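You operate a simulated robot arm through the tools that you are given. There is no shell and no other tool. Be economical: measure what you need, move in short steps, check, and stop when the job is done.

The job below is to be done with a simulated robot arm. You get a single attempt, and the scene is never put back.

TASK
Put things in order on the wooden side of the desk. At the end: the clear white-capped tumbler stands where the grey tumbler stood; the purple bottle stands on top of the blue bath thermometer; the orange body scrub tube stands on top of the green box; the grey tumbler from the wooden side of the desk stands where the purple bottle stood; the teal can (marked "TONIC") from the wooden side of the desk stands where the clear white-capped tumbler stood; whatever was shut is shut again. Leave all else as you found it, and nothing knocked over.

Only the result counts: the job must be done as asked and must still hold three seconds after the hand-in. Knocking over, shifting, dropping, spilling or breaking anything else fails it.

THE ROBOT
A 6-joint arm with a two-finger parallel gripper, fixed in place. Base frame: the origin is at the foot of the arm, x ahead of it, y to its left, z up; the work surface is at about z = 0. Units: mm, degrees, N and s.
With the tool pointing down near the work surface it reaches from about 180 to 460 mm from the base axis. Its first joint turns from -70.0 to 70.0 degrees. Payload 1.9 kg.
The tool frame sits at the grasp point between the pads (the TCP): z along the fingers, y along the line on which they close. The tips reach 23 mm beyond it. Largest opening 94 mm; finger width 38, thickness 10; the body of the gripper, 54 by 96 mm, starts 39 mm behind the TCP.
Orientation is told as [roll, pitch, yaw] about the base's x, y, z axes, in that order, counted from this pose: with the fingers straight down and closing along the base's y, the tool's x points along the base's -x, its y along +y and its z along -z.

THE INTERFACE
- The arm moves only by the tool move_arm. Its argument "moves" is a list that holds one entry, the list of rows, each a list of 7 numbers: the turn, a rotation vector about the tool's x, y, z in units of 120 degrees (1.0 is 120 degrees), then the shift along the tool's x, y, z in units of 150 mm (1.0 is 150 mm), then the gripper command, from -1 (shut) to 1 (fully open), values between in proportion. In form: [[[wx, wy, wz, tx, ty, tz, gripper], ...]]. A call has 1 to 8 rows; each row is the pose to reach, as a shift and turn from the pose commanded when the call began, along the tool's axes at that moment. A call with a number of a shift or a turn outside -1 to 1 is refused whole. Each row takes 0.2 s and may step no farther than 50 mm and 8.6 degrees from the row before; otherwise, or with a gripper value out of range, the whole call is refused. Where a pose cannot be reached the arm comes as near as it can. A force on the tool above 40 N (or 10 N above the force at the start of the call, whichever is more), or a blocked arm, ends the call early, and 0.2 s more pass. Each finger travels about 108 mm/s and halts on what it meets, pressing with about 37 N; the grip force reading is that of the motor and also rises with nothing between the fingers. The clock runs only during rows and for 0.2 s after the last one: add rows that repeat a pose to give the fingers time. It gives the time, the measured TCP pose, the force on the tool (base axes), the opening and the grip force at its end, in the units of the frame above (readings bear some noise).
- Cameras (640 x 400 px; columns grow to the right, rows downward): "scene" is fixed at [58, 312.9, 425.8]; the picture's right is [-0.75, -0.67, 0.00], its down [-0.38, 0.42, -0.82] and it looks along [0.55, -0.61, -0.57] (base axes); focal length 214 px, centre (320, 200). "wrist" rides on the gripper at [86, 16, -74] in the tool frame; the picture's right is [-0.18, 0.98, 0.00], its down [-0.58, -0.11, -0.81] and it looks along [-0.79, -0.15, 0.59] (tool axes); focal length 243 px, centre (320, 200). There is no depth. A picture from a camera that has moved, and an enlarged one, comes with that camera's place and axes in the base frame and with its lens.
- capture(camera): a new picture of that camera. It takes no simulated time.
- zoom(camera, box): a new picture of the part [left, top, right, bottom] of that camera's present view, enlarged. It takes no simulated time.
- job_done(): hands the job in; it is judged then, once.

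Work in short steps. Places have to be worked out from the pictures, the camera data and where the tool is seen: move nearer, look again, correct. Check each grasp and each placing, and mend what went wrong. You have 120 turns and 76 pictures in all, those below and enlarged ones among them. Open the gripper and draw the arm clear of the work before you hand the job in, unless the task says otherwise; then end with one line.

The tools are called after "Call:" as name(argument=value, ...) on one line, values as JSON. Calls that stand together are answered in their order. move_arm: Moves the arm, as the interface text tells. Its arguments: {"type":"object","properties":{"moves":{"type":"array"}},"required":["moves"]} The other tools are called the same way: capture (camera) takes a picture; zoom (camera, box) takes an enlarged picture of a part of a camera's view; job_done () hands the job in.

At the start:

```text
time: 0.0
tool_pos: [297.1, 108.3, 335.9]
ee_rot: [-0.1, 0.0, 0.0]
ft_force: [-0.2, 0.6, -0.3]
gripper_width: 93.9
gripper_force: 0.1
```

scene: 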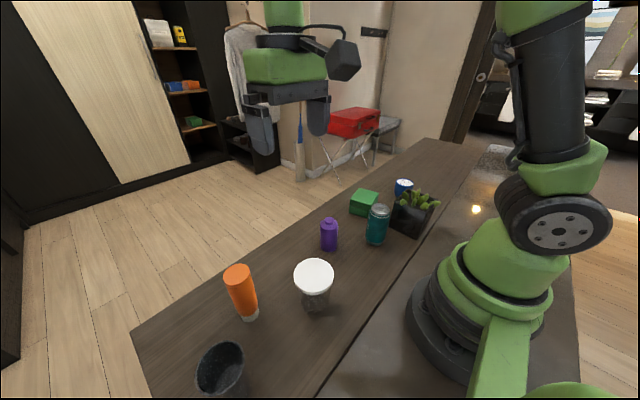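
wrist: 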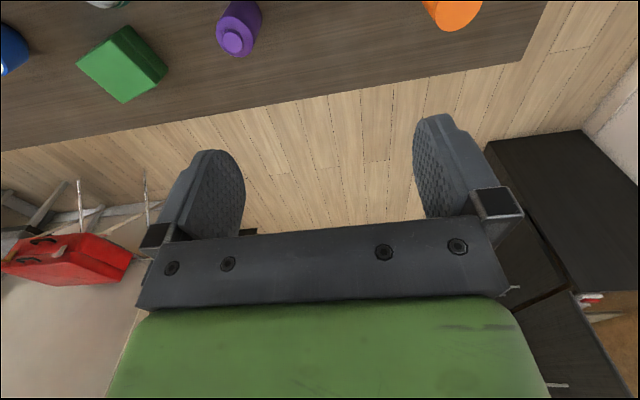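

I'll start with enlarged views of the desk to identify the objects.

Call:
zoom(camera="scene", box=[300, 160, 460, 260])

Call:
zoom(camera="scene", box=[160, 240, 416, 400])

```text
4.00 times, centred on (380, 210) of scene
camera zoom: at [58.0, 312.9, 425.8], right [-0.75, -0.67, 0.0], down [-0.38, 0.42, -0.82], along [0.55, -0.61, -0.57], focal length 858 px, centre (80, 160)
```

zoom: 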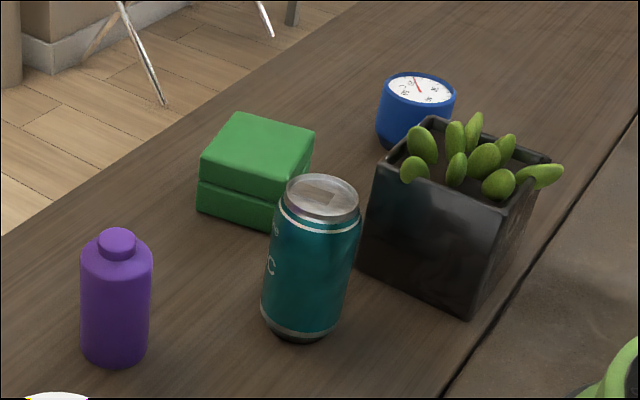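

```text
2.50 times, centred on (288, 320) of scene
camera zoom: at [58.0, 312.9, 425.8], right [-0.75, -0.67, 0.0], down [-0.38, 0.42, -0.82], along [0.55, -0.61, -0.57], focal length 536 px, centre (400, -100)
```

zoom: 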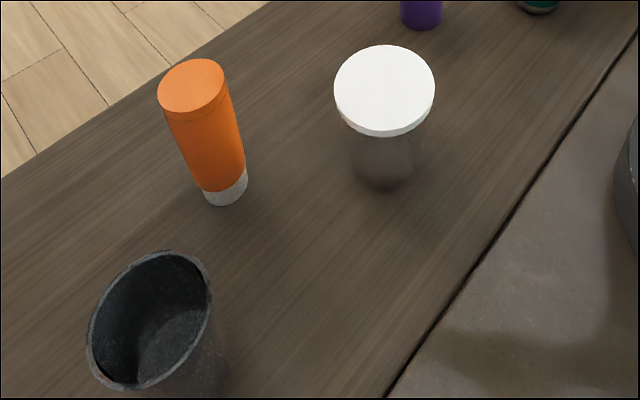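

Estimated positions (x, y): purple (304, 7), teal can (224, -102), thermometer (267, -372), green box (330, -200), clear tumbler (221, 150), orange tube (304, 246) and grey tumbler about (225, 320). I'll move above the purple bottle and look with the wrist camera.

Call:
move_arm(moves=[[[0, 0, 0, -0.012, -0.17, 0.243, 1], [0, 0, 0, -0.024, -0.34, 0.487, 1], [0, 0, 0, -0.036, -0.51, 0.73, 1], [0, 0, 0, -0.047, -0.675, 0.95, 1], [0, 0, 0, -0.047, -0.675, 0.95, 1]]])

Call:
capture(camera="wrist")

Call:
capture(camera="scene")

```text
time: 1.2
tool_pos: [302.5, 6.1, 192.7]
ee_rot: [0.0, 0.0, 0.0]
ft_force: [-0.7, 0.1, 0.2]
gripper_width: 93.8
gripper_force: 0.1
```

```text
71 pictures are left
camera wrist: at [216.9, 22.8, 267.3], right [0.18, 0.98, 0.0], down [0.58, -0.11, 0.81], along [0.79, -0.15, -0.59], focal length 243 px, centre (320, 200)
```

wrist: 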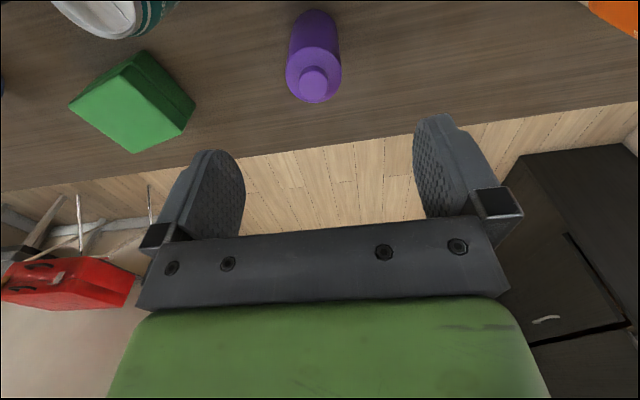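

```text
70 pictures are left
```

scene: 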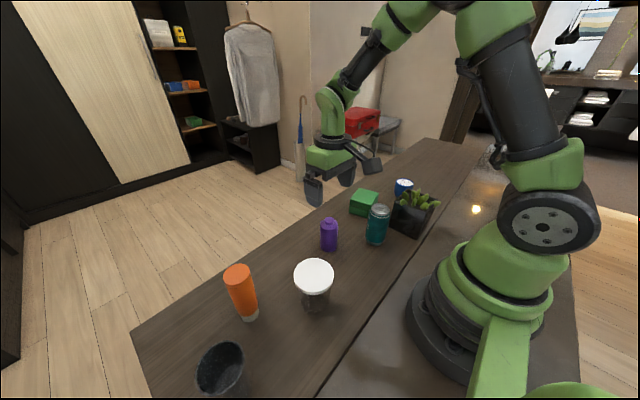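

The wrist view puts the purple bottle at about (301, 4), so it is between the fingers. I'll descend to grasp height and look before closing.

Call:
move_arm(moves=[[[0, 0, 0, 0, 0.01, 0.27, 1], [0, 0, 0, 0, 0.01, 0.54, 1], [0, 0, 0, 0, 0.01, 0.8, 1], [0, 0, 0, 0, 0.01, 0.8, 1]]])

Call:
capture(camera="wrist")

Call:
zoom(camera="scene", box=[240, 160, 400, 260])

```text
time: 2.2
tool_pos: [304.1, 7.3, 71.9]
ee_rot: [0.0, 0.1, -0.1]
ft_force: [-0.6, -0.3, -0.4]
gripper_width: 94.1
gripper_force: 0.2
```

```text
69 pictures are left
camera wrist: at [218.3, 24.2, 146.9], right [0.18, 0.98, 0.0], down [0.58, -0.11, 0.81], along [0.79, -0.15, -0.59], focal length 243 px, centre (320, 200)
```

wrist: 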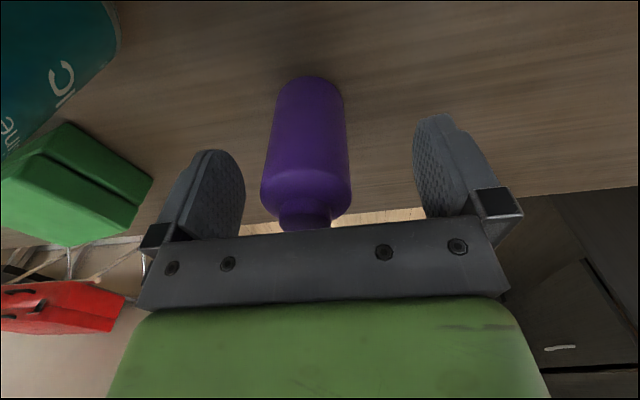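

```text
4.00 times, centred on (320, 210) of scene
camera zoom: at [58.0, 312.9, 425.8], right [-0.75, -0.67, 0.0], down [-0.38, 0.42, -0.82], along [0.55, -0.61, -0.57], focal length 858 px, centre (320, 160)
```

zoom: 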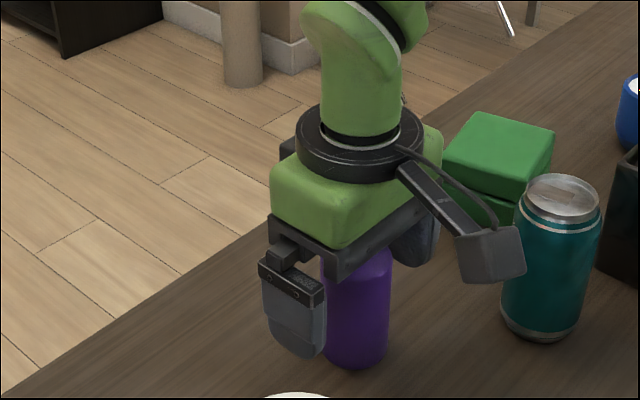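

The bottle sits a few mm toward -y of the finger centre, at y about 1 to 2. I'll shift to centre on it and close.

Call:
move_arm(moves=[[[0, 0, 0, 0, -0.036, 0, 1], [0, 0, 0, 0, -0.036, 0, 0.2], [0, 0, 0, 0, -0.036, 0, -0.3], [0, 0, 0, 0, -0.036, 0, -0.3]]])

Call:
zoom(camera="wrist", box=[160, 40, 480, 240])

```text
time: 3.2
tool_pos: [304.1, 3.0, 73.0]
ee_rot: [0.1, -0.1, 0.0]
ft_force: [0.3, -1.4, 2.5]
gripper_width: 43.0
gripper_force: 37.2
```

```text
2.00 times, centred on (320, 140) of wrist
camera zoom: at [217.6, 19.0, 147.8], right [0.18, 0.98, 0.0], down [0.58, -0.11, 0.81], along [0.79, -0.15, -0.59], focal length 485 px, centre (320, 320)
```

zoom: 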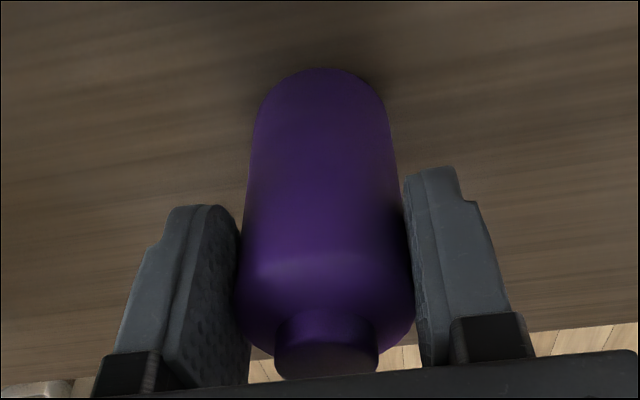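

The bottle is gripped at 43 mm width, and its spot is about (307, 2). I'll lift it and check.

Call:
move_arm(moves=[[[0, 0, 0, 0, 0, -0.15, -0.3], [0, 0, 0, 0, 0, -0.4, -0.3], [0, 0, 0, 0, 0, -0.7, -0.3], [0, 0, 0, 0, 0, -0.95, -0.3], [0, 0, 0, 0, -0.3, -0.95, -0.3], [0, 0, 0, 0, -0.6, -0.95, -0.3], [0, 0, 0, 0, -0.9, -0.95, -0.3]]])

Call:
capture(camera="wrist")

```text
time: 4.8
tool_pos: [304.8, -132.7, 215.1]
ee_rot: [0.1, 0.0, 0.0]
ft_force: [0.7, -0.3, -1.1]
gripper_width: 43.2
gripper_force: 37.5
```

```text
66 pictures are left
camera wrist: at [217.9, -116.6, 290.6], right [0.18, 0.98, 0.0], down [0.58, -0.11, 0.81], along [0.79, -0.15, -0.59], focal length 243 px, centre (320, 200)
```

wrist: 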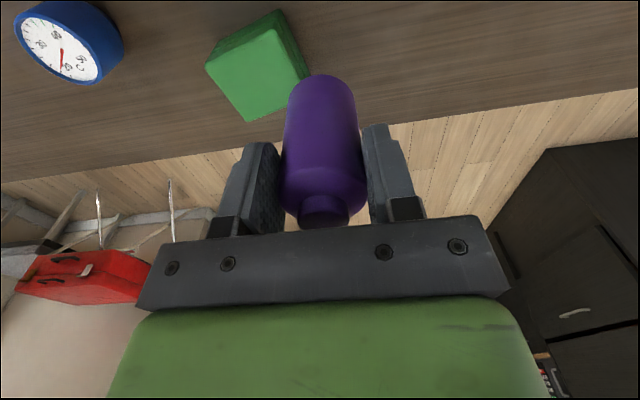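

The bottle is held firmly and upright, and the thermometer face is near (270, -365). I'll move closer.

Call:
move_arm(moves=[[[0, 0, 0, 0.07, -0.27, 0, -0.3], [0, 0, 0, 0.14, -0.54, 0, -0.3], [0, 0, 0, 0.2, -0.81, 0, -0.3], [0, 0, 0, 0.25, -1.0, 0, -0.3], [0, 0, 0, 0.25, -1.0, 0, -0.3]]])

Call:
capture(camera="wrist")

```text
time: 6.0
tool_pos: [266.1, -282.8, 215.2]
ee_rot: [0.0, 0.0, 0.0]
ft_force: [-0.6, -0.5, -1.9]
gripper_width: 43.3
gripper_force: 37.5
```

```text
65 pictures are left
camera wrist: at [179.5, -266.8, 290.1], right [0.18, 0.98, 0.0], down [0.58, -0.11, 0.81], along [0.79, -0.15, -0.59], focal length 243 px, centre (320, 200)
```

wrist: 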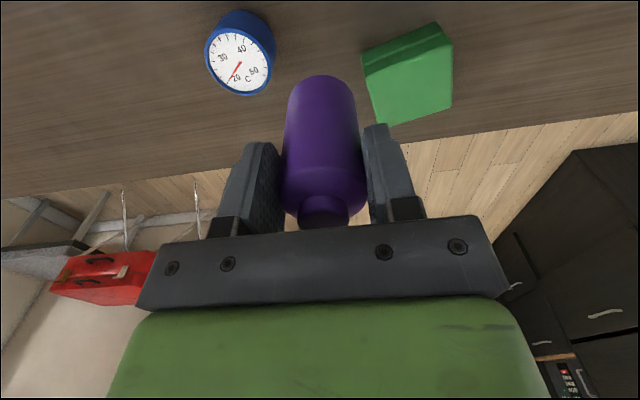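

Triangulating puts the face centre at (270.5, -362) with its top at z about 51. I'll move above it and check reach.

Call:
move_arm(moves=[[[0, 0, 0, 0, -0.27, 0, -0.3], [0, 0, 0, 0, -0.528, 0, -0.3], [0, 0, 0, 0, -0.528, 0.2, -0.3], [0, 0, 0, 0, -0.528, 0.4, -0.3], [0, 0, 0, 0, -0.528, 0.4, -0.3]]])

Call:
capture(camera="wrist")

Call:
zoom(camera="scene", box=[340, 120, 468, 200])

```text
time: 7.2
tool_pos: [264.9, -361.8, 155.6]
ee_rot: [0.1, 0.0, -0.1]
ft_force: [0.0, 0.0, -0.6]
gripper_width: 42.9
gripper_force: 37.3
```

```text
64 pictures are left
camera wrist: at [179.7, -345.9, 230.3], right [0.18, 0.98, 0.0], down [0.58, -0.11, 0.81], along [0.79, -0.15, -0.59], focal length 243 px, centre (320, 200)
```

wrist: 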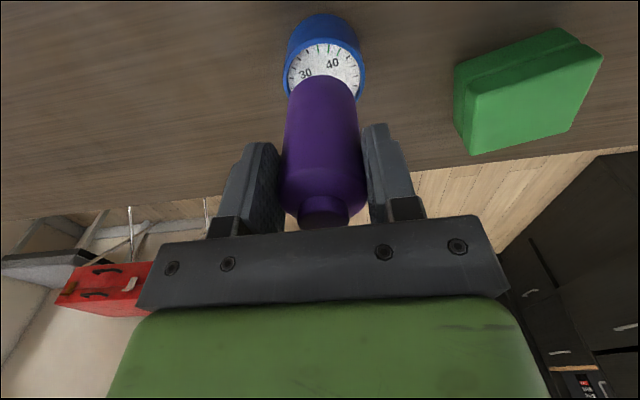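

```text
5.00 times, centred on (404, 160) of scene
camera zoom: at [58.0, 312.9, 425.8], right [-0.75, -0.67, 0.0], down [-0.38, 0.42, -0.82], along [0.55, -0.61, -0.57], focal length 1072 px, centre (-100, 400)
```

zoom: 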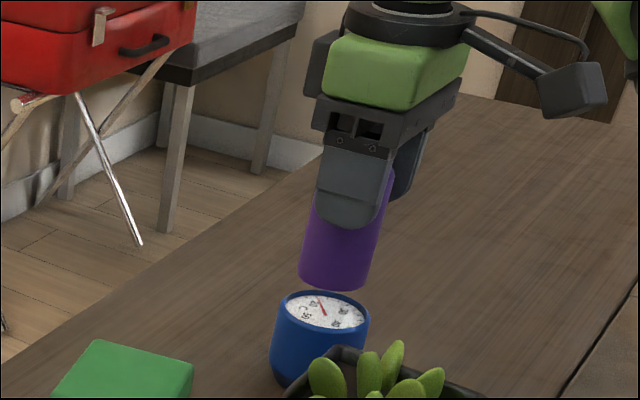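

The bottle is nearly over the dial. I'll nudge 3 mm in +x and lower it most of the way, then look.

Call:
move_arm(moves=[[[0, 0, 0, -0.02, 0, 0.05, -0.3], [0, 0, 0, -0.02, 0, 0.1, -0.3], [0, 0, 0, -0.02, 0, 0.16, -0.3], [0, 0, 0, -0.02, 0, 0.16, -0.3]]])

Call:
zoom(camera="wrist", box=[240, 0, 400, 100])

Call:
zoom(camera="scene", box=[370, 150, 434, 190])

```text
time: 8.2
tool_pos: [269.3, -361.8, 133.0]
ee_rot: [-0.1, -0.1, 0.1]
ft_force: [-2.1, 3.8, 15.2]
gripper_width: 42.9
gripper_force: 37.3
```

```text
4.00 times, centred on (320, 50) of wrist
camera zoom: at [183.1, -345.3, 207.6], right [0.18, 0.98, 0.0], down [0.58, -0.11, 0.81], along [0.79, -0.15, -0.59], focal length 970 px, centre (320, 800)
```

zoom: 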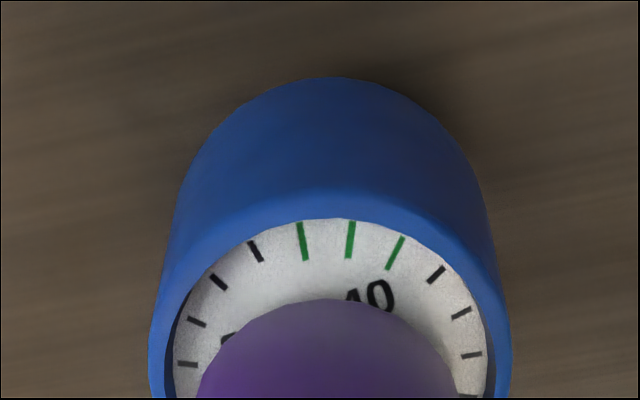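

```text
10.00 times, centred on (402, 170) of scene
camera zoom: at [58.0, 312.9, 425.8], right [-0.75, -0.67, 0.0], down [-0.38, 0.42, -0.82], along [0.55, -0.61, -0.57], focal length 2145 px, centre (-500, 500)
```

zoom: 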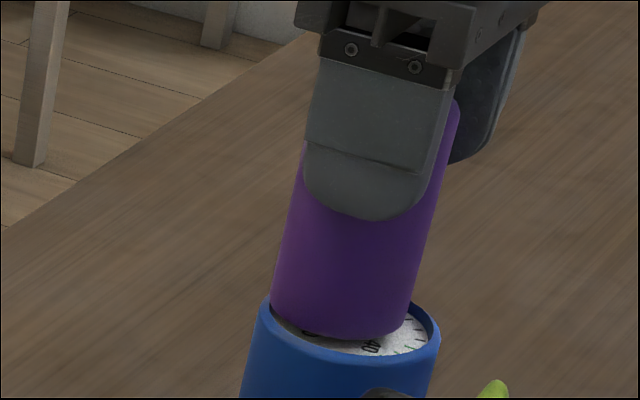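

Contact came at 15 N with the bottle about 4–5 mm too far in +x on the recessed dial. I'll raise it slightly and shift back before looking again.

Call:
move_arm(moves=[[[0, 0, 0, 0, 0, -0.05, -0.3], [0, 0, 0, 0.035, -0.01, -0.05, -0.3], [0, 0, 0, 0.035, -0.01, -0.05, -0.3]]])

Call:
zoom(camera="wrist", box=[240, 0, 400, 100])

Call:
zoom(camera="scene", box=[370, 150, 434, 190])

```text
time: 9.0
tool_pos: [264.6, -363.7, 138.7]
ee_rot: [0.0, 0.1, 0.0]
ft_force: [0.4, -0.1, -1.2]
gripper_width: 43.3
gripper_force: 37.0
```

```text
4.00 times, centred on (320, 50) of wrist
camera zoom: at [177.9, -346.4, 214.1], right [0.18, 0.98, 0.0], down [0.58, -0.11, 0.81], along [0.79, -0.15, -0.59], focal length 970 px, centre (320, 800)
```

zoom: 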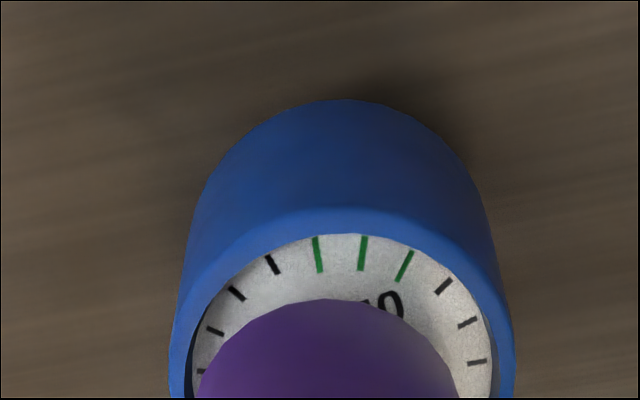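

```text
10.00 times, centred on (402, 170) of scene
camera zoom: at [58.0, 312.9, 425.8], right [-0.75, -0.67, 0.0], down [-0.38, 0.42, -0.82], along [0.55, -0.61, -0.57], focal length 2145 px, centre (-500, 500)
```

zoom: 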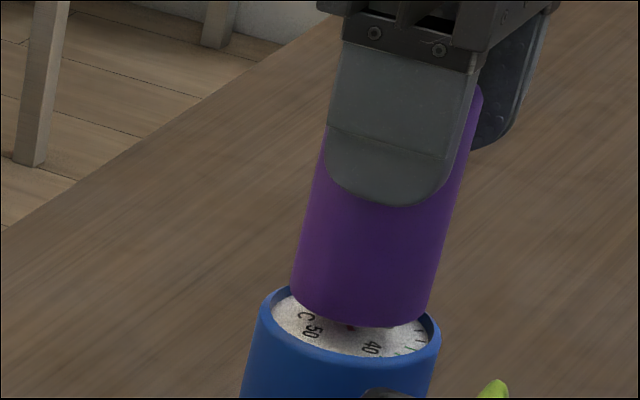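

It is now centred apart from about 2 mm in y, which I'll correct before lowering to contact.

Call:
move_arm(moves=[[[0, 0, 0, 0, 0.011, 0, -0.3], [0, 0, 0, 0, 0.011, 0.03, -0.3], [0, 0, 0, 0, 0.011, 0.055, -0.3], [0, 0, 0, 0, 0.011, 0.065, -0.3]]])

Call:
zoom(camera="scene", box=[370, 150, 434, 190])

```text
time: 10.0
tool_pos: [264.9, -361.8, 131.4]
ee_rot: [-0.2, -0.2, 0.0]
ft_force: [-4.9, 3.5, 34.2]
gripper_width: 43.3
gripper_force: 37.1
```

```text
10.00 times, centred on (402, 170) of scene
camera zoom: at [58.0, 313.0, 425.8], right [-0.75, -0.67, 0.0], down [-0.38, 0.42, -0.82], along [0.55, -0.61, -0.57], focal length 2145 px, centre (-500, 500)
```

zoom: 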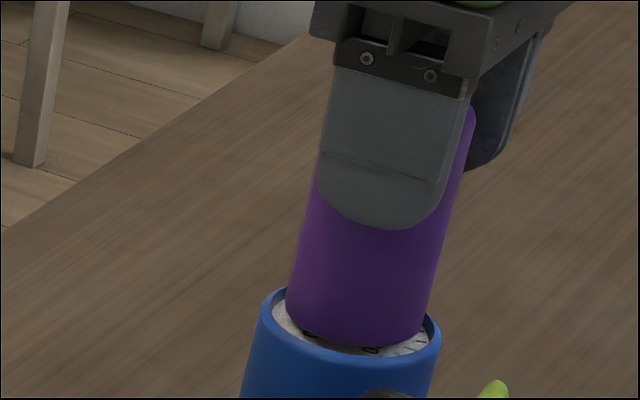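

The bottle sits inside the rim on the dial. I'll ease off the pressing force, open and rise.

Call:
move_arm(moves=[[[0, 0, 0, 0, 0, -0.008, -0.3], [0, 0, 0, 0, 0, -0.012, -0.3], [0, 0, 0, 0, 0, -0.012, 0.1], [0, 0, 0, 0, 0, -0.012, 0.4], [0, 0, 0, 0, 0, -0.012, 0.6], [0, 0, 0, 0, 0, -0.3, 0.6], [0, 0, 0, 0, 0, -0.6, 0.6], [0, 0, 0, 0, 0, -0.9, 0.6]]])

Call:
zoom(camera="scene", box=[360, 130, 456, 190])

Call:
capture(camera="wrist")

```text
time: 11.8
tool_pos: [261.7, -355.2, 249.6]
ee_rot: [0.0, -0.1, 0.1]
ft_force: [0.4, 0.6, 0.3]
gripper_width: 75.4
gripper_force: 0.0
out of reach, approached as far as the arm can: row 8
```

```text
6.67 times, centred on (408, 160) of scene
camera zoom: at [58.0, 312.9, 425.8], right [-0.75, -0.67, 0.0], down [-0.38, 0.42, -0.82], along [0.55, -0.61, -0.57], focal length 1430 px, centre (-267, 467)
```

zoom: 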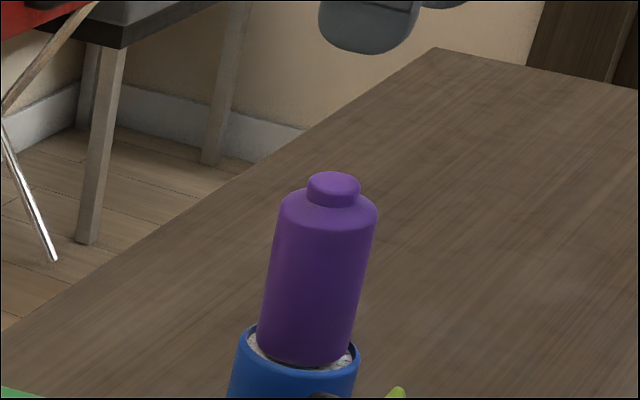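

```text
56 pictures are left
camera wrist: at [176.4, -338.4, 324.4], right [0.18, 0.98, 0.0], down [0.58, -0.11, 0.81], along [0.79, -0.15, -0.59], focal length 243 px, centre (320, 200)
```

wrist: 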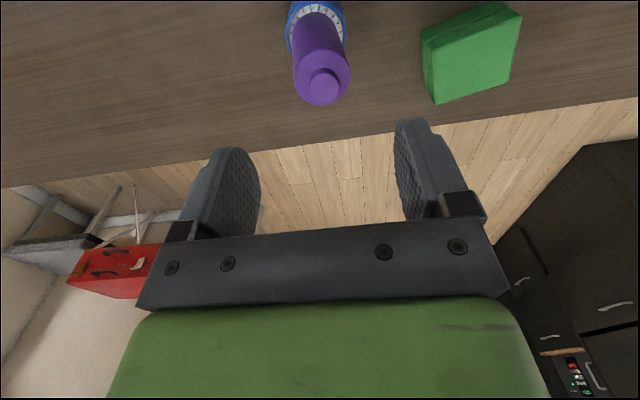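

The purple bottle stands properly on the thermometer. Next is the grey tumbler, so I'll travel toward +y in stages at safe height.

Call:
move_arm(moves=[[[0, 0, 0, 0, 0.33, 0, 1], [0, 0, 0, 0, 0.66, 0, 1], [0, 0, 0, 0, 0.99, 0, 1]]])

Call:
move_arm(moves=[[[0, 0, 0, 0, 0.33, 0, 1], [0, 0, 0, 0, 0.66, 0, 1], [0, 0, 0, 0, 0.99, 0, 1]]])

Call:
move_arm(moves=[[[0, 0, 0, 0, 0.33, 0, 1], [0, 0, 0, 0, 0.66, 0, 1], [0, 0, 0, 0, 0.99, 0, 1]]])

Call:
move_arm(moves=[[[0, 0, 0, 0.1, 0.31, 0, 1], [0, 0, 0, 0.2, 0.62, 0, 1], [0, 0, 0, 0.3, 0.93, 0, 1]]])

Call:
capture(camera="wrist")

```text
time: 12.6
tool_pos: [286.0, -305.9, 292.3]
ee_rot: [0.9, 1.8, 0.5]
ft_force: [0.8, 0.3, 0.9]
gripper_width: 93.9
gripper_force: 0.1
out of reach, approached as far as the arm can: row 1, 2, 3
```

```text
time: 13.4
tool_pos: [354.1, -192.8, 332.9]
ee_rot: [0.2, 0.4, 0.0]
ft_force: [-0.4, 0.2, -0.1]
gripper_width: 94.1
gripper_force: 0.0
out of reach, approached as far as the arm can: row 1, 2, 3
```

```text
time: 13.8
tool_pos: [366.6, -168.0, 333.6]
ee_rot: [-0.8, 0.4, 2.0]
ft_force: [2.6, -8.6, -4.3]
gripper_width: 94.0
gripper_force: 0.0
out of reach, approached as far as the arm can: row 1
stopped in row 1: the force on the tool passed its limit (the readings are from after the stop); the commanded pose is now the measured one
```

```text
time: 14.1
tool_pos: [370.5, -157.5, 337.1]
ee_rot: [-1.6, 0.5, 3.4]
ft_force: [3.1, -7.8, -4.5]
gripper_width: 93.9
gripper_force: 0.0
out of reach, approached as far as the arm can: row 1
stopped in row 1: the force on the tool passed its limit (the readings are from after the stop); the commanded pose is now the measured one
```

```text
55 pictures are left
camera wrist: at [284.2, -144.5, 411.0], right [0.13, 0.99, -0.03], down [0.59, -0.05, 0.8], along [0.8, -0.12, -0.59], focal length 243 px, centre (320, 200)
```

wrist: 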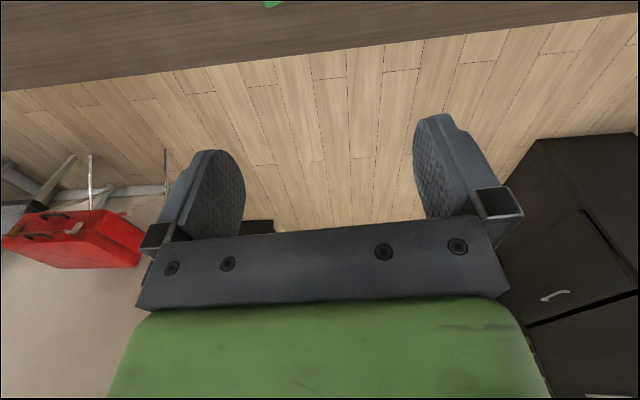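

The arm drifted along its reach limit and stopped on force. I'll check the scene before going further.

Call:
capture(camera="scene")

```text
54 pictures are left
```

scene: 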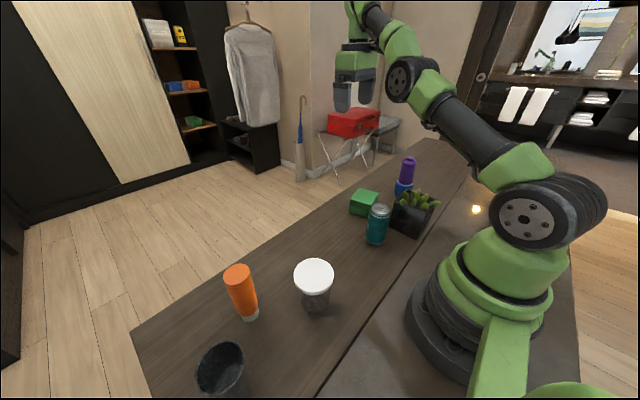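

Nothing was disturbed. I'll retract inward and down from the reach limit and correct the small rotation.

Call:
move_arm(moves=[[[-0.004, -0.001, 0.01, 0.1, 0, 0.1, 1], [-0.013, -0.004, 0.028, 0.25, 0, 0.25, 1], [-0.013, -0.004, 0.028, 0.45, 0, 0.45, 1], [-0.013, -0.004, 0.028, 0.65, 0, 0.6, 1], [-0.013, -0.004, 0.028, 0.65, 0, 0.6, 1]]])

```text
time: 14.7
tool_pos: [363.7, -171.9, 332.2]
ee_rot: [-0.5, 0.5, 1.3]
ft_force: [2.3, -7.4, -4.4]
gripper_width: 93.8
gripper_force: 0.1
out of reach, approached as far as the arm can: row 1, 2, 3
stopped in row 3: the force on the tool passed its limit (the readings are from after the stop); the commanded pose is now the measured one
```

Still blocked. I'll look closely at the arm to see what it is against.

Call:
zoom(camera="scene", box=[310, 0, 630, 200])

```text
2.00 times, centred on (470, 100) of scene
camera zoom: at [58.0, 312.9, 425.8], right [-0.75, -0.67, 0.0], down [-0.38, 0.42, -0.82], along [0.55, -0.61, -0.57], focal length 429 px, centre (20, 400)
```

zoom: 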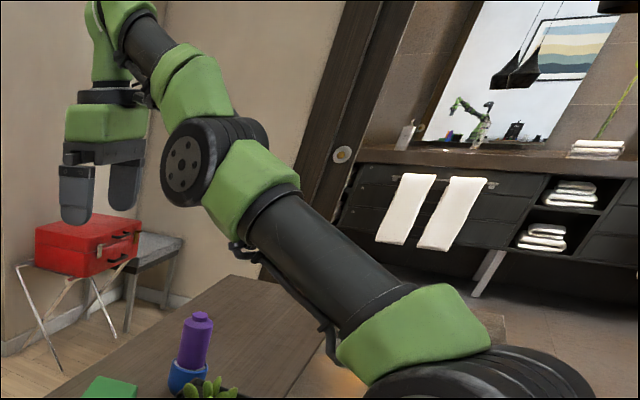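

The arm has gone slightly elbow-down near full stretch, so the camera is against the forearm. I'll move out and down along the reach boundary to free it, over clear air.

Call:
move_arm(moves=[[[-0.004, -0.004, 0.011, -0.1, -0.03, 0.1, 1], [-0.004, -0.004, 0.011, -0.2, -0.06, 0.3, 1], [-0.004, -0.004, 0.011, -0.25, -0.09, 0.5, 1], [-0.004, -0.004, 0.011, -0.25, -0.09, 0.5, 1]]])

```text
time: 15.7
tool_pos: [400.3, -182.2, 257.4]
ee_rot: [0.2, -0.4, -0.4]
ft_force: [-0.2, 1.2, 0.7]
gripper_width: 94.0
gripper_force: 0.0
out of reach, approached as far as the arm can: row 1, 2, 3, 4
```

The force is gone and the arm is at the boundary. I'll take a small step down and check the elbow configuration.

Call:
move_arm(moves=[[[0, 0, 0, 0.05, 0, 0.15, 1], [0, 0, 0, 0.1, 0, 0.3, 1], [0, 0, 0, 0.1, 0, 0.3, 1]]])

Call:
capture(camera="scene")

```text
time: 16.5
tool_pos: [383.9, -181.3, 211.8]
ee_rot: [0.2, -0.1, -0.2]
ft_force: [0.5, -0.3, 0.8]
gripper_width: 94.2
gripper_force: 0.1
```

```text
52 pictures are left
```

scene: 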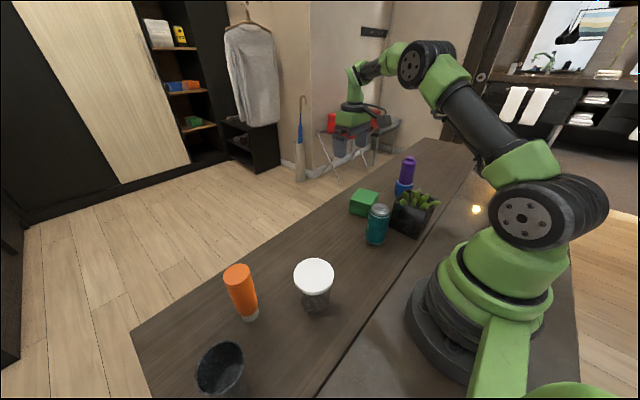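

The elbow is up again and poses are reachable. I'll travel to the grey tumbler while staying well inside reach.

Call:
move_arm(moves=[[[0, 0, 0, 0.2, 0.2, 0, 1], [0, 0, 0, 0.4, 0.42, 0, 1], [0, 0, 0, 0.6, 0.66, 0, 1], [0, 0, 0, 0.7, 0.95, 0, 1]]])

Call:
move_arm(moves=[[[0, 0, 0, 0, 0.32, 0, 1], [0, 0, 0, 0, 0.64, 0, 1], [0, 0, 0, 0, 0.97, 0, 1]]])

Call:
move_arm(moves=[[[0, 0, 0, 0.1, 0.3, 0, 1], [0, 0, 0, 0.2, 0.6, 0, 1], [0, 0, 0, 0.3, 0.9, 0, 1], [0, 0, 0, 0.3, 0.9, 0, 1]]])

Call:
capture(camera="wrist")

```text
time: 17.5
tool_pos: [281.7, -37.0, 209.8]
ee_rot: [0.0, -0.1, -0.2]
ft_force: [-0.2, -0.2, -0.2]
gripper_width: 93.9
gripper_force: 0.1
```

```text
time: 18.3
tool_pos: [279.8, 108.0, 211.5]
ee_rot: [0.0, -0.1, -0.1]
ft_force: [0.2, 0.5, -0.1]
gripper_width: 93.9
gripper_force: 0.1
```

```text
time: 19.3
tool_pos: [234.5, 245.0, 212.1]
ee_rot: [0.1, 0.0, -0.2]
ft_force: [0.1, 0.2, 0.0]
gripper_width: 93.9
gripper_force: 0.1
```

```text
51 pictures are left
camera wrist: at [148.5, 260.4, 286.4], right [0.19, 0.98, 0.0], down [0.58, -0.11, 0.81], along [0.79, -0.15, -0.59], focal length 243 px, centre (320, 200)
```

wrist: 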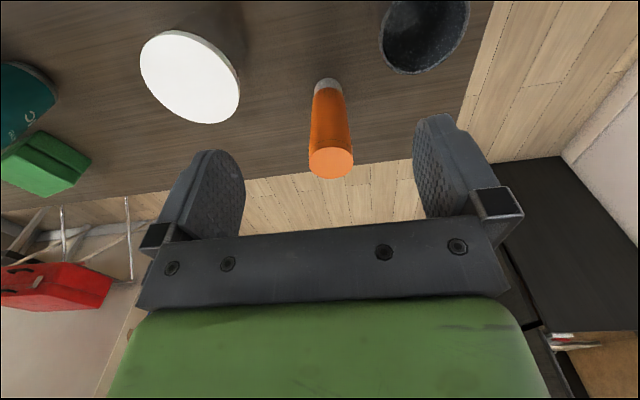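

The orange tube is near (308, 240) and the white cap near (220, 150). I'll shift to get a better view of the grey tumbler.

Call:
move_arm(moves=[[[0, 0, 0, 0.13, 0.2, 0, 1], [0, 0, 0, 0.25, 0.4, 0, 1], [0, 0, 0, 0.25, 0.4, 0, 1]]])

Call:
capture(camera="wrist")

```text
time: 20.1
tool_pos: [198.8, 302.5, 211.5]
ee_rot: [-0.1, -0.1, -0.2]
ft_force: [1.2, -0.2, 0.1]
gripper_width: 94.1
gripper_force: 0.0
```

```text
50 pictures are left
camera wrist: at [112.3, 320.0, 287.4], right [0.19, 0.98, 0.0], down [0.58, -0.11, 0.81], along [0.79, -0.15, -0.59], focal length 243 px, centre (320, 200)
```

wrist: 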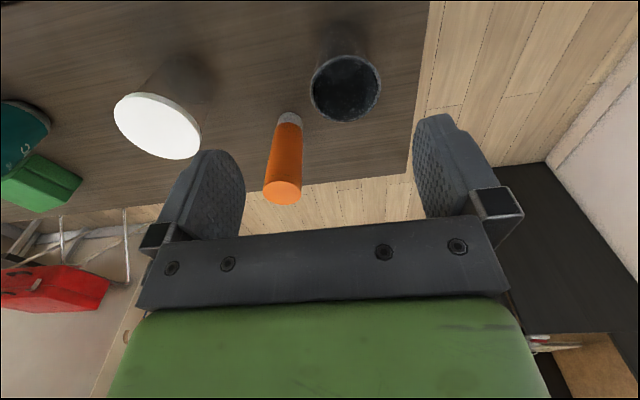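

The grey tumbler is at (226, 320), about 86 mm tall. I'll move over it and descend, then look before the final part.

Call:
move_arm(moves=[[[0, 0, 0, -0.18, 0.117, 0, 1], [0, 0, 0, -0.18, 0.117, 0.3, 1], [0, 0, 0, -0.18, 0.117, 0.6, 1], [0, 0, 0, -0.18, 0.117, 0.8, 1], [0, 0, 0, -0.18, 0.117, 0.8, 1]]])

Call:
capture(camera="wrist")

```text
time: 21.3
tool_pos: [224.2, 319.9, 93.3]
ee_rot: [0.1, -0.1, -0.2]
ft_force: [-0.3, 0.6, -0.1]
gripper_width: 94.0
gripper_force: 0.2
```

```text
49 pictures are left
camera wrist: at [139.0, 335.4, 167.7], right [0.19, 0.98, 0.0], down [0.58, -0.11, 0.81], along [0.79, -0.15, -0.59], focal length 243 px, centre (320, 200)
```

wrist: 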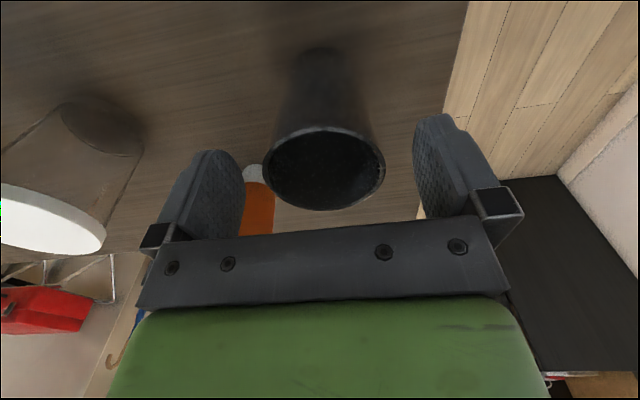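

The tumbler is centred. I'll descend to z about 57 and close.

Call:
move_arm(moves=[[[0, 0, 0, 0.008, 0.006, 0.12, 1], [0, 0, 0, 0.008, 0.006, 0.242, 1], [0, 0, 0, 0.008, 0.006, 0.242, 0.4], [0, 0, 0, 0.008, 0.006, 0.242, -0.2], [0, 0, 0, 0.008, 0.006, 0.242, -0.2], [0, 0, 0, 0.008, 0.006, 0.242, -0.2]]])

Call:
capture(camera="wrist")

```text
time: 22.7
tool_pos: [223.6, 320.5, 56.4]
ee_rot: [0.0, -0.1, 0.0]
ft_force: [0.9, 0.2, 0.5]
gripper_width: 59.4
gripper_force: 37.2
```

```text
48 pictures are left
camera wrist: at [137.2, 336.4, 131.9], right [0.19, 0.98, 0.0], down [0.58, -0.11, 0.81], along [0.79, -0.15, -0.59], focal length 243 px, centre (320, 200)
```

wrist: 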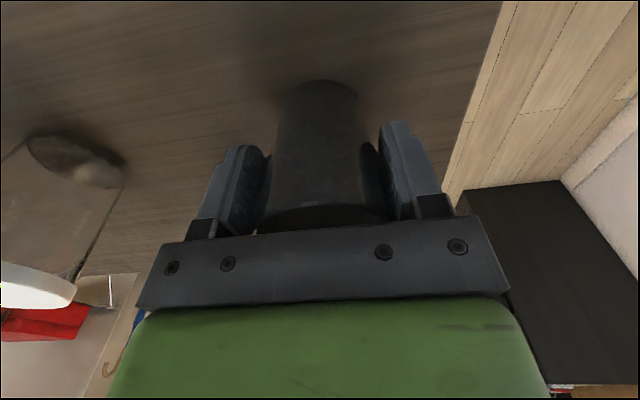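

It is gripped at 59.4 mm and the base centre is about (225, 320). I'll lift and check.

Call:
move_arm(moves=[[[0, 0, 0, 0, 0, -0.1, -0.2], [0, 0, 0, 0, 0, -0.3, -0.2], [0, 0, 0, 0, 0, -0.6, -0.2], [0, 0, 0, 0, 0, -0.85, -0.2], [0, 0, 0, 0, 0, -1.0, -0.2]]])

Call:
capture(camera="wrist")

```text
time: 23.9
tool_pos: [223.8, 319.9, 206.4]
ee_rot: [0.0, 0.0, -0.1]
ft_force: [1.4, 0.4, -1.7]
gripper_width: 59.6
gripper_force: 36.8
```

```text
47 pictures are left
camera wrist: at [137.7, 335.9, 281.5], right [0.19, 0.98, 0.0], down [0.58, -0.11, 0.81], along [0.79, -0.15, -0.59], focal length 243 px, centre (320, 200)
```

wrist: 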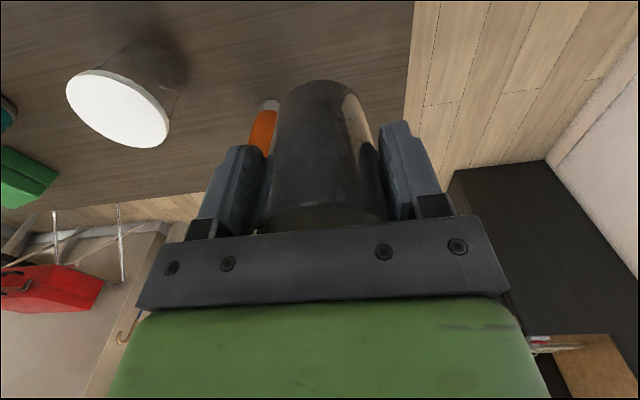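

It holds well. I'll carry it to the purple bottle's old spot with TCP at (308, 2).

Call:
move_arm(moves=[[[0, 0, 0, -0.03, -0.3, 0, -0.2], [0, 0, 0, -0.06, -0.6, 0, -0.2], [0, 0, 0, -0.1, -0.9, 0, -0.2]]])

Call:
move_arm(moves=[[[0, 0, 0, -0.1, -0.3, 0, -0.2], [0, 0, 0, -0.2, -0.6, 0, -0.2], [0, 0, 0, -0.3, -0.9, 0, -0.2]]])

Call:
move_arm(moves=[[[0, 0, 0, -0.08, -0.16, 0, -0.2], [0, 0, 0, -0.16, -0.32, 0, -0.2], [0, 0, 0, -0.16, -0.32, 0.3, -0.2], [0, 0, 0, -0.16, -0.32, 0.6, -0.2], [0, 0, 0, -0.16, -0.32, 0.85, -0.2], [0, 0, 0, -0.16, -0.32, 0.85, -0.2]]])

Call:
capture(camera="wrist")

```text
time: 24.7
tool_pos: [238.2, 185.1, 203.1]
ee_rot: [0.0, 0.0, -0.1]
ft_force: [-0.1, -0.8, -1.8]
gripper_width: 59.5
gripper_force: 36.7
```

```text
time: 25.5
tool_pos: [282.6, 51.0, 205.2]
ee_rot: [0.1, 0.0, -0.1]
ft_force: [0.7, 0.1, -2.6]
gripper_width: 59.7
gripper_force: 37.3
```

```text
time: 26.9
tool_pos: [304.2, 4.5, 74.7]
ee_rot: [0.1, 0.0, -0.1]
ft_force: [0.0, 0.0, -1.2]
gripper_width: 59.1
gripper_force: 36.9
```

```text
46 pictures are left
camera wrist: at [219.5, 20.6, 150.4], right [0.19, 0.98, 0.0], down [0.58, -0.11, 0.81], along [0.79, -0.15, -0.59], focal length 243 px, centre (320, 200)
```

wrist: 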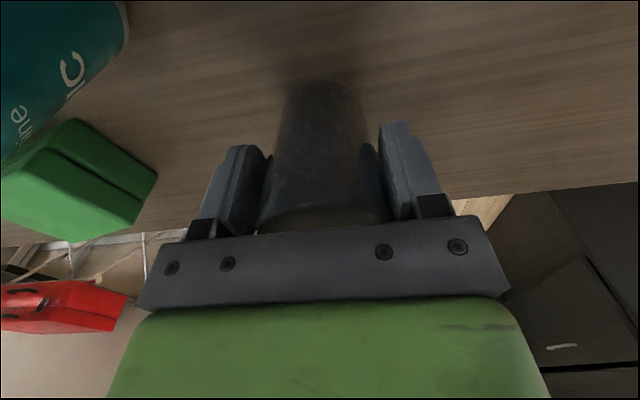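

I'll adjust by (+3, -2) and lower to the desk.

Call:
move_arm(moves=[[[0, 0, 0, -0.022, -0.014, 0.06, -0.2], [0, 0, 0, -0.022, -0.014, 0.11, -0.2], [0, 0, 0, -0.022, -0.014, 0.122, -0.2], [0, 0, 0, -0.022, -0.014, 0.122, -0.2]]])

```text
time: 27.9
tool_pos: [307.3, 1.2, 59.7]
ee_rot: [-0.1, 0.1, -0.1]
ft_force: [-0.2, -0.1, -1.4]
gripper_width: 59.1
gripper_force: 36.7
```

No contact yet, so I'll lower a little more.

Call:
move_arm(moves=[[[0, 0, 0, 0, 0, 0.012, -0.2], [0, 0, 0, 0, 0, 0.02, -0.2], [0, 0, 0, 0, 0, 0.02, -0.2]]])

```text
time: 28.7
tool_pos: [310.0, 0.9, 56.4]
ee_rot: [0.1, -0.1, 0.0]
ft_force: [-5.2, -0.5, 21.0]
gripper_width: 59.1
gripper_force: 36.8
```

Contact is made. I'll ease off, open and rise.

Call:
move_arm(moves=[[[0, 0, 0, 0, 0, -0.006, -0.2], [0, 0, 0, 0, 0, -0.006, 0.5], [0, 0, 0, 0, 0, -0.006, 1], [0, 0, 0, 0, 0, -0.006, 1], [0, 0, 0, 0, 0, -0.3, 1], [0, 0, 0, 0, 0, -0.6, 1], [0, 0, 0, 0, 0, -0.9, 1], [0, 0, 0, 0, 0, -0.98, 1]]])

Call:
capture(camera="wrist")

Call:
zoom(camera="scene", box=[250, 160, 442, 280])

```text
time: 30.5
tool_pos: [307.7, 1.0, 203.3]
ee_rot: [0.1, 0.0, 0.0]
ft_force: [-0.4, 0.3, -0.2]
gripper_width: 93.9
gripper_force: 0.0
```

```text
45 pictures are left
camera wrist: at [222.1, 17.2, 278.4], right [0.19, 0.98, 0.0], down [0.58, -0.11, 0.81], along [0.79, -0.15, -0.59], focal length 243 px, centre (320, 200)
```

wrist: 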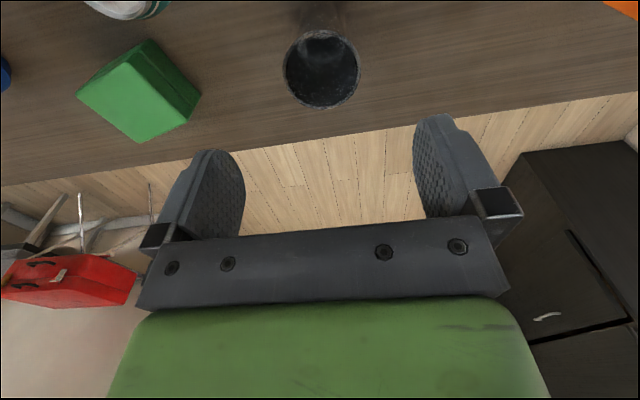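

```text
3.33 times, centred on (346, 220) of scene
camera zoom: at [58.0, 312.9, 425.8], right [-0.75, -0.67, 0.0], down [-0.38, 0.42, -0.82], along [0.55, -0.61, -0.57], focal length 715 px, centre (233, 133)
```

zoom: 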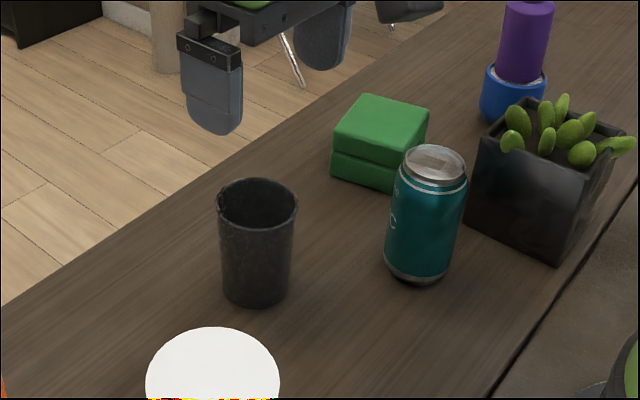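

The grey tumbler is placed upright on the purple spot. Next is the clear tumbler near (221, 150).

Call:
move_arm(moves=[[[0, 0, 0, 0.2, 0.24, 0, 1], [0, 0, 0, 0.38, 0.48, 0, 1], [0, 0, 0, 0.56, 0.72, 0, 1], [0, 0, 0, 0.6, 0.96, 0, 1], [0, 0, 0, 0.6, 0.96, 0, 1]]])

Call:
capture(camera="wrist")

```text
time: 31.7
tool_pos: [221.3, 144.5, 204.0]
ee_rot: [0.1, 0.0, -0.1]
ft_force: [0.7, 0.4, 0.1]
gripper_width: 94.1
gripper_force: 0.0
```

```text
43 pictures are left
camera wrist: at [133.7, 160.8, 278.5], right [0.19, 0.98, 0.0], down [0.58, -0.11, 0.81], along [0.79, -0.15, -0.59], focal length 243 px, centre (320, 200)
```

wrist: 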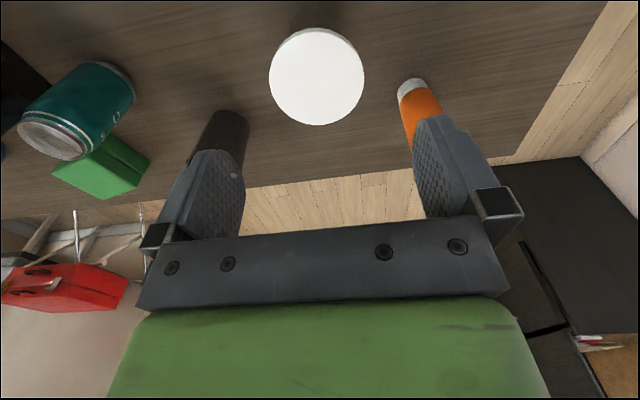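

Triangulation puts the cap at (226, 141.5) with its top at z about 94 and Ø about 72. I'll centre and descend to just above it, then verify.

Call:
move_arm(moves=[[[0, 0, 0, -0.03, -0.02, 0.2, 1], [0, 0, 0, -0.03, -0.02, 0.4, 1], [0, 0, 0, -0.03, -0.02, 0.56, 1], [0, 0, 0, -0.03, -0.02, 0.56, 1]]])

Call:
capture(camera="wrist")

```text
time: 32.7
tool_pos: [226.4, 141.1, 118.1]
ee_rot: [0.1, 0.1, -0.1]
ft_force: [0.3, 0.7, -0.5]
gripper_width: 93.6
gripper_force: 0.0
```

```text
42 pictures are left
camera wrist: at [140.5, 157.9, 193.5], right [0.19, 0.98, 0.0], down [0.58, -0.11, 0.81], along [0.79, -0.15, -0.59], focal length 243 px, centre (320, 200)
```

wrist: 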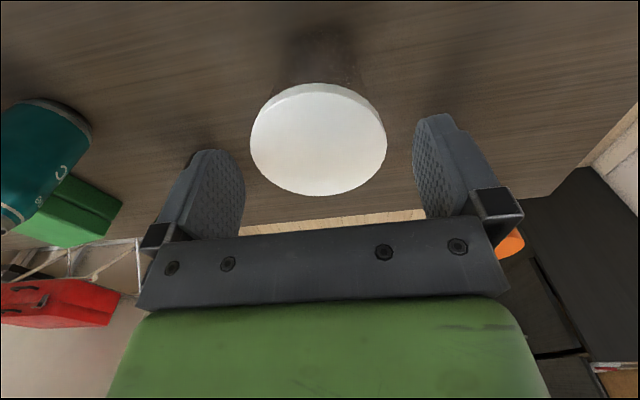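

It is well centred, with the cap between the fingers. I'll descend to z about 60 and close gently.

Call:
move_arm(moves=[[[0, 0, 0, 0, 0, 0.13, 1], [0, 0, 0, 0, 0, 0.26, 1], [0, 0, 0, 0, 0, 0.385, 1], [0, 0, 0, 0, 0, 0.385, 0.6], [0, 0, 0, 0, 0, 0.385, 0.2], [0, 0, 0, 0, 0, 0.385, 0.2]]])

Call:
capture(camera="wrist")

```text
time: 34.1
tool_pos: [224.5, 142.2, 62.8]
ee_rot: [-0.1, -0.2, -0.1]
ft_force: [-0.3, 0.1, -0.3]
gripper_width: 66.2
gripper_force: 36.5
```

```text
41 pictures are left
camera wrist: at [138.9, 157.7, 137.4], right [0.19, 0.98, 0.0], down [0.58, -0.11, 0.81], along [0.79, -0.15, -0.59], focal length 243 px, centre (320, 200)
```

wrist: 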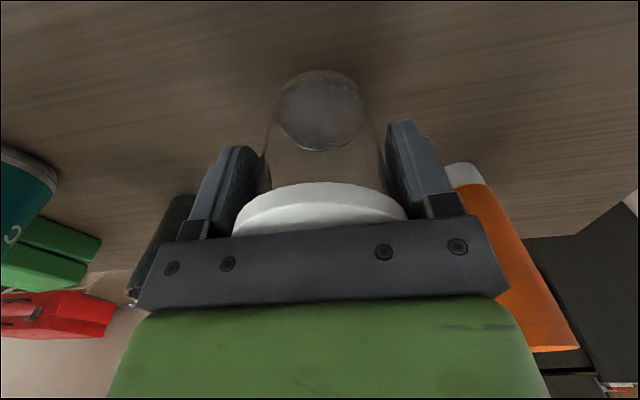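

It is gripped at 66 mm and the base centre is near (227, 141.5). I'll lift a bit and check that the cup comes along.

Call:
move_arm(moves=[[[0, 0, 0, 0, 0, 0, 0], [0, 0, 0, 0, 0, -0.07, 0], [0, 0, 0, 0, 0, -0.2, 0], [0, 0, 0, 0, 0, -0.3, 0], [0, 0, 0, 0, 0, -0.3, 0]]])

Call:
capture(camera="wrist")

```text
time: 35.3
tool_pos: [224.4, 140.3, 107.4]
ee_rot: [-0.1, 0.1, -0.1]
ft_force: [-0.2, -0.1, -1.6]
gripper_width: 65.9
gripper_force: 37.2
```

```text
40 pictures are left
camera wrist: at [138.7, 157.3, 182.4], right [0.19, 0.98, 0.0], down [0.58, -0.11, 0.81], along [0.79, -0.15, -0.59], focal length 243 px, centre (320, 200)
```

wrist: 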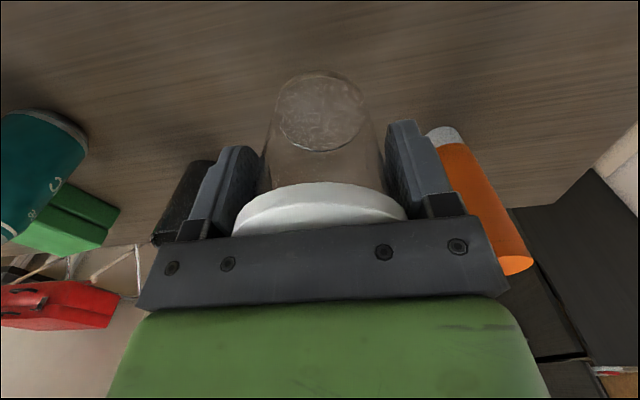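

The whole tumbler is up. I'll carry it to the grey tumbler's old spot with TCP at (223, 320).

Call:
move_arm(moves=[[[0, 0, 0, 0, 0, -0.3, 0], [0, 0, 0, 0, 0, -0.6, 0], [0, 0, 0, 0, 0.3, -0.6, 0], [0, 0, 0, 0, 0.6, -0.6, 0], [0, 0, 0, 0, 0.9, -0.6, 0]]])

Call:
move_arm(moves=[[[0, 0, 0, 0.01, 0.29, 0, 0], [0, 0, 0, 0.01, 0.29, 0.3, 0], [0, 0, 0, 0.01, 0.29, 0.6, 0], [0, 0, 0, 0.01, 0.29, 0.8, 0], [0, 0, 0, 0.01, 0.29, 0.8, 0]]])

Call:
capture(camera="wrist")

```text
time: 36.5
tool_pos: [228.1, 275.8, 197.8]
ee_rot: [0.1, 0.0, -0.1]
ft_force: [-0.4, -0.2, -3.3]
gripper_width: 66.0
gripper_force: 37.0
```

```text
time: 37.7
tool_pos: [223.3, 321.6, 78.3]
ee_rot: [0.0, 0.1, -0.1]
ft_force: [-0.4, 0.0, -1.4]
gripper_width: 66.2
gripper_force: 36.6
```

```text
39 pictures are left
camera wrist: at [138.0, 337.8, 153.1], right [0.19, 0.98, 0.0], down [0.58, -0.11, 0.81], along [0.79, -0.15, -0.59], focal length 243 px, centre (320, 200)
```

wrist: 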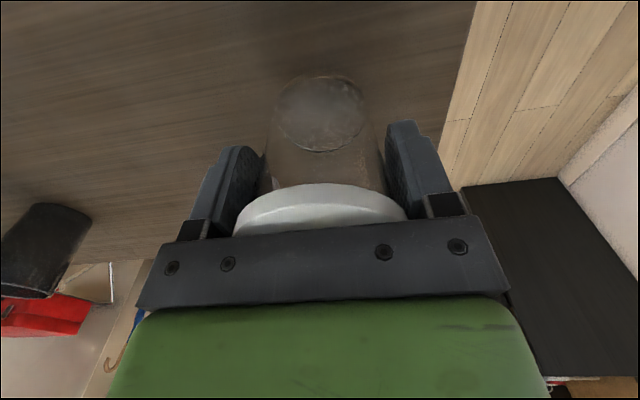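

I'll lower it onto the desk.

Call:
move_arm(moves=[[[0, 0, 0, 0, -0.006, 0.05, 0], [0, 0, 0, 0, -0.006, 0.09, 0], [0, 0, 0, 0, -0.006, 0.09, 0]]])

Call:
move_arm(moves=[[[0, 0, 0, 0, 0, 0.008, 0], [0, 0, 0, 0, 0, 0.016, 0], [0, 0, 0, 0, 0, 0.016, 0]]])

```text
time: 38.5
tool_pos: [224.1, 320.1, 64.8]
ee_rot: [0.1, -0.1, -0.1]
ft_force: [0.7, -0.3, -2.3]
gripper_width: 66.0
gripper_force: 37.3
```

```text
time: 39.3
tool_pos: [223.5, 320.3, 63.4]
ee_rot: [0.2, 0.0, -0.2]
ft_force: [-4.4, -6.2, 18.2]
gripper_width: 66.0
gripper_force: 36.4
```

Contact at 18 N. I'll ease up slightly, release and rise.

Call:
move_arm(moves=[[[0, 0, 0, 0, 0, -0.005, 0], [0, 0, 0, 0, 0, -0.005, 0.5], [0, 0, 0, 0, 0, -0.005, 1], [0, 0, 0, 0, 0, -0.005, 1], [0, 0, 0, 0, 0, -0.3, 1], [0, 0, 0, 0, 0, -0.6, 1], [0, 0, 0, 0, 0, -0.9, 1], [0, 0, 0, 0, 0, -0.9, 1]]])

Call:
capture(camera="scene")

Call:
capture(camera="wrist")

```text
time: 41.1
tool_pos: [225.1, 318.7, 197.8]
ee_rot: [0.0, -0.1, -0.1]
ft_force: [-1.0, 0.4, 0.6]
gripper_width: 93.8
gripper_force: 0.1
```

```text
38 pictures are left
```

scene: 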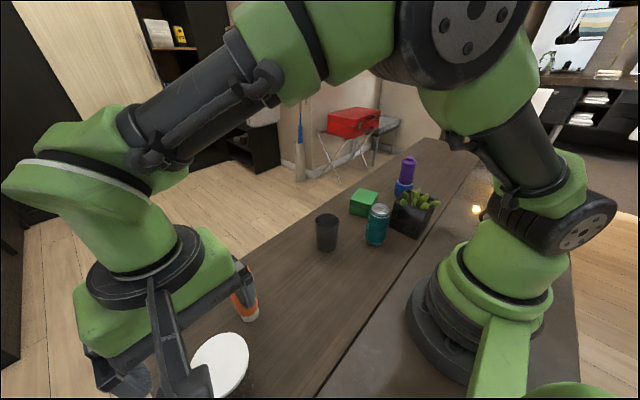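

```text
37 pictures are left
camera wrist: at [138.6, 334.8, 272.0], right [0.19, 0.98, 0.0], down [0.58, -0.11, 0.81], along [0.79, -0.15, -0.59], focal length 243 px, centre (320, 200)
```

wrist: 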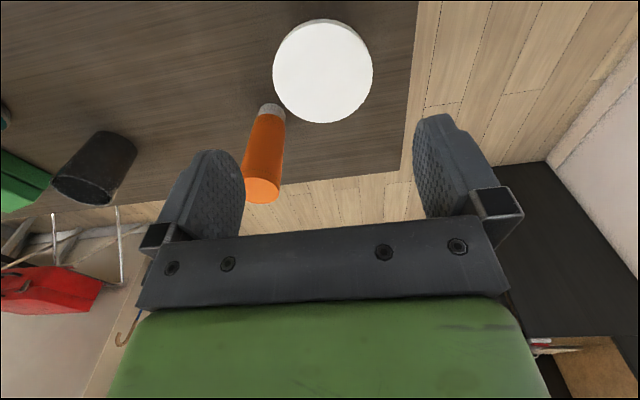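

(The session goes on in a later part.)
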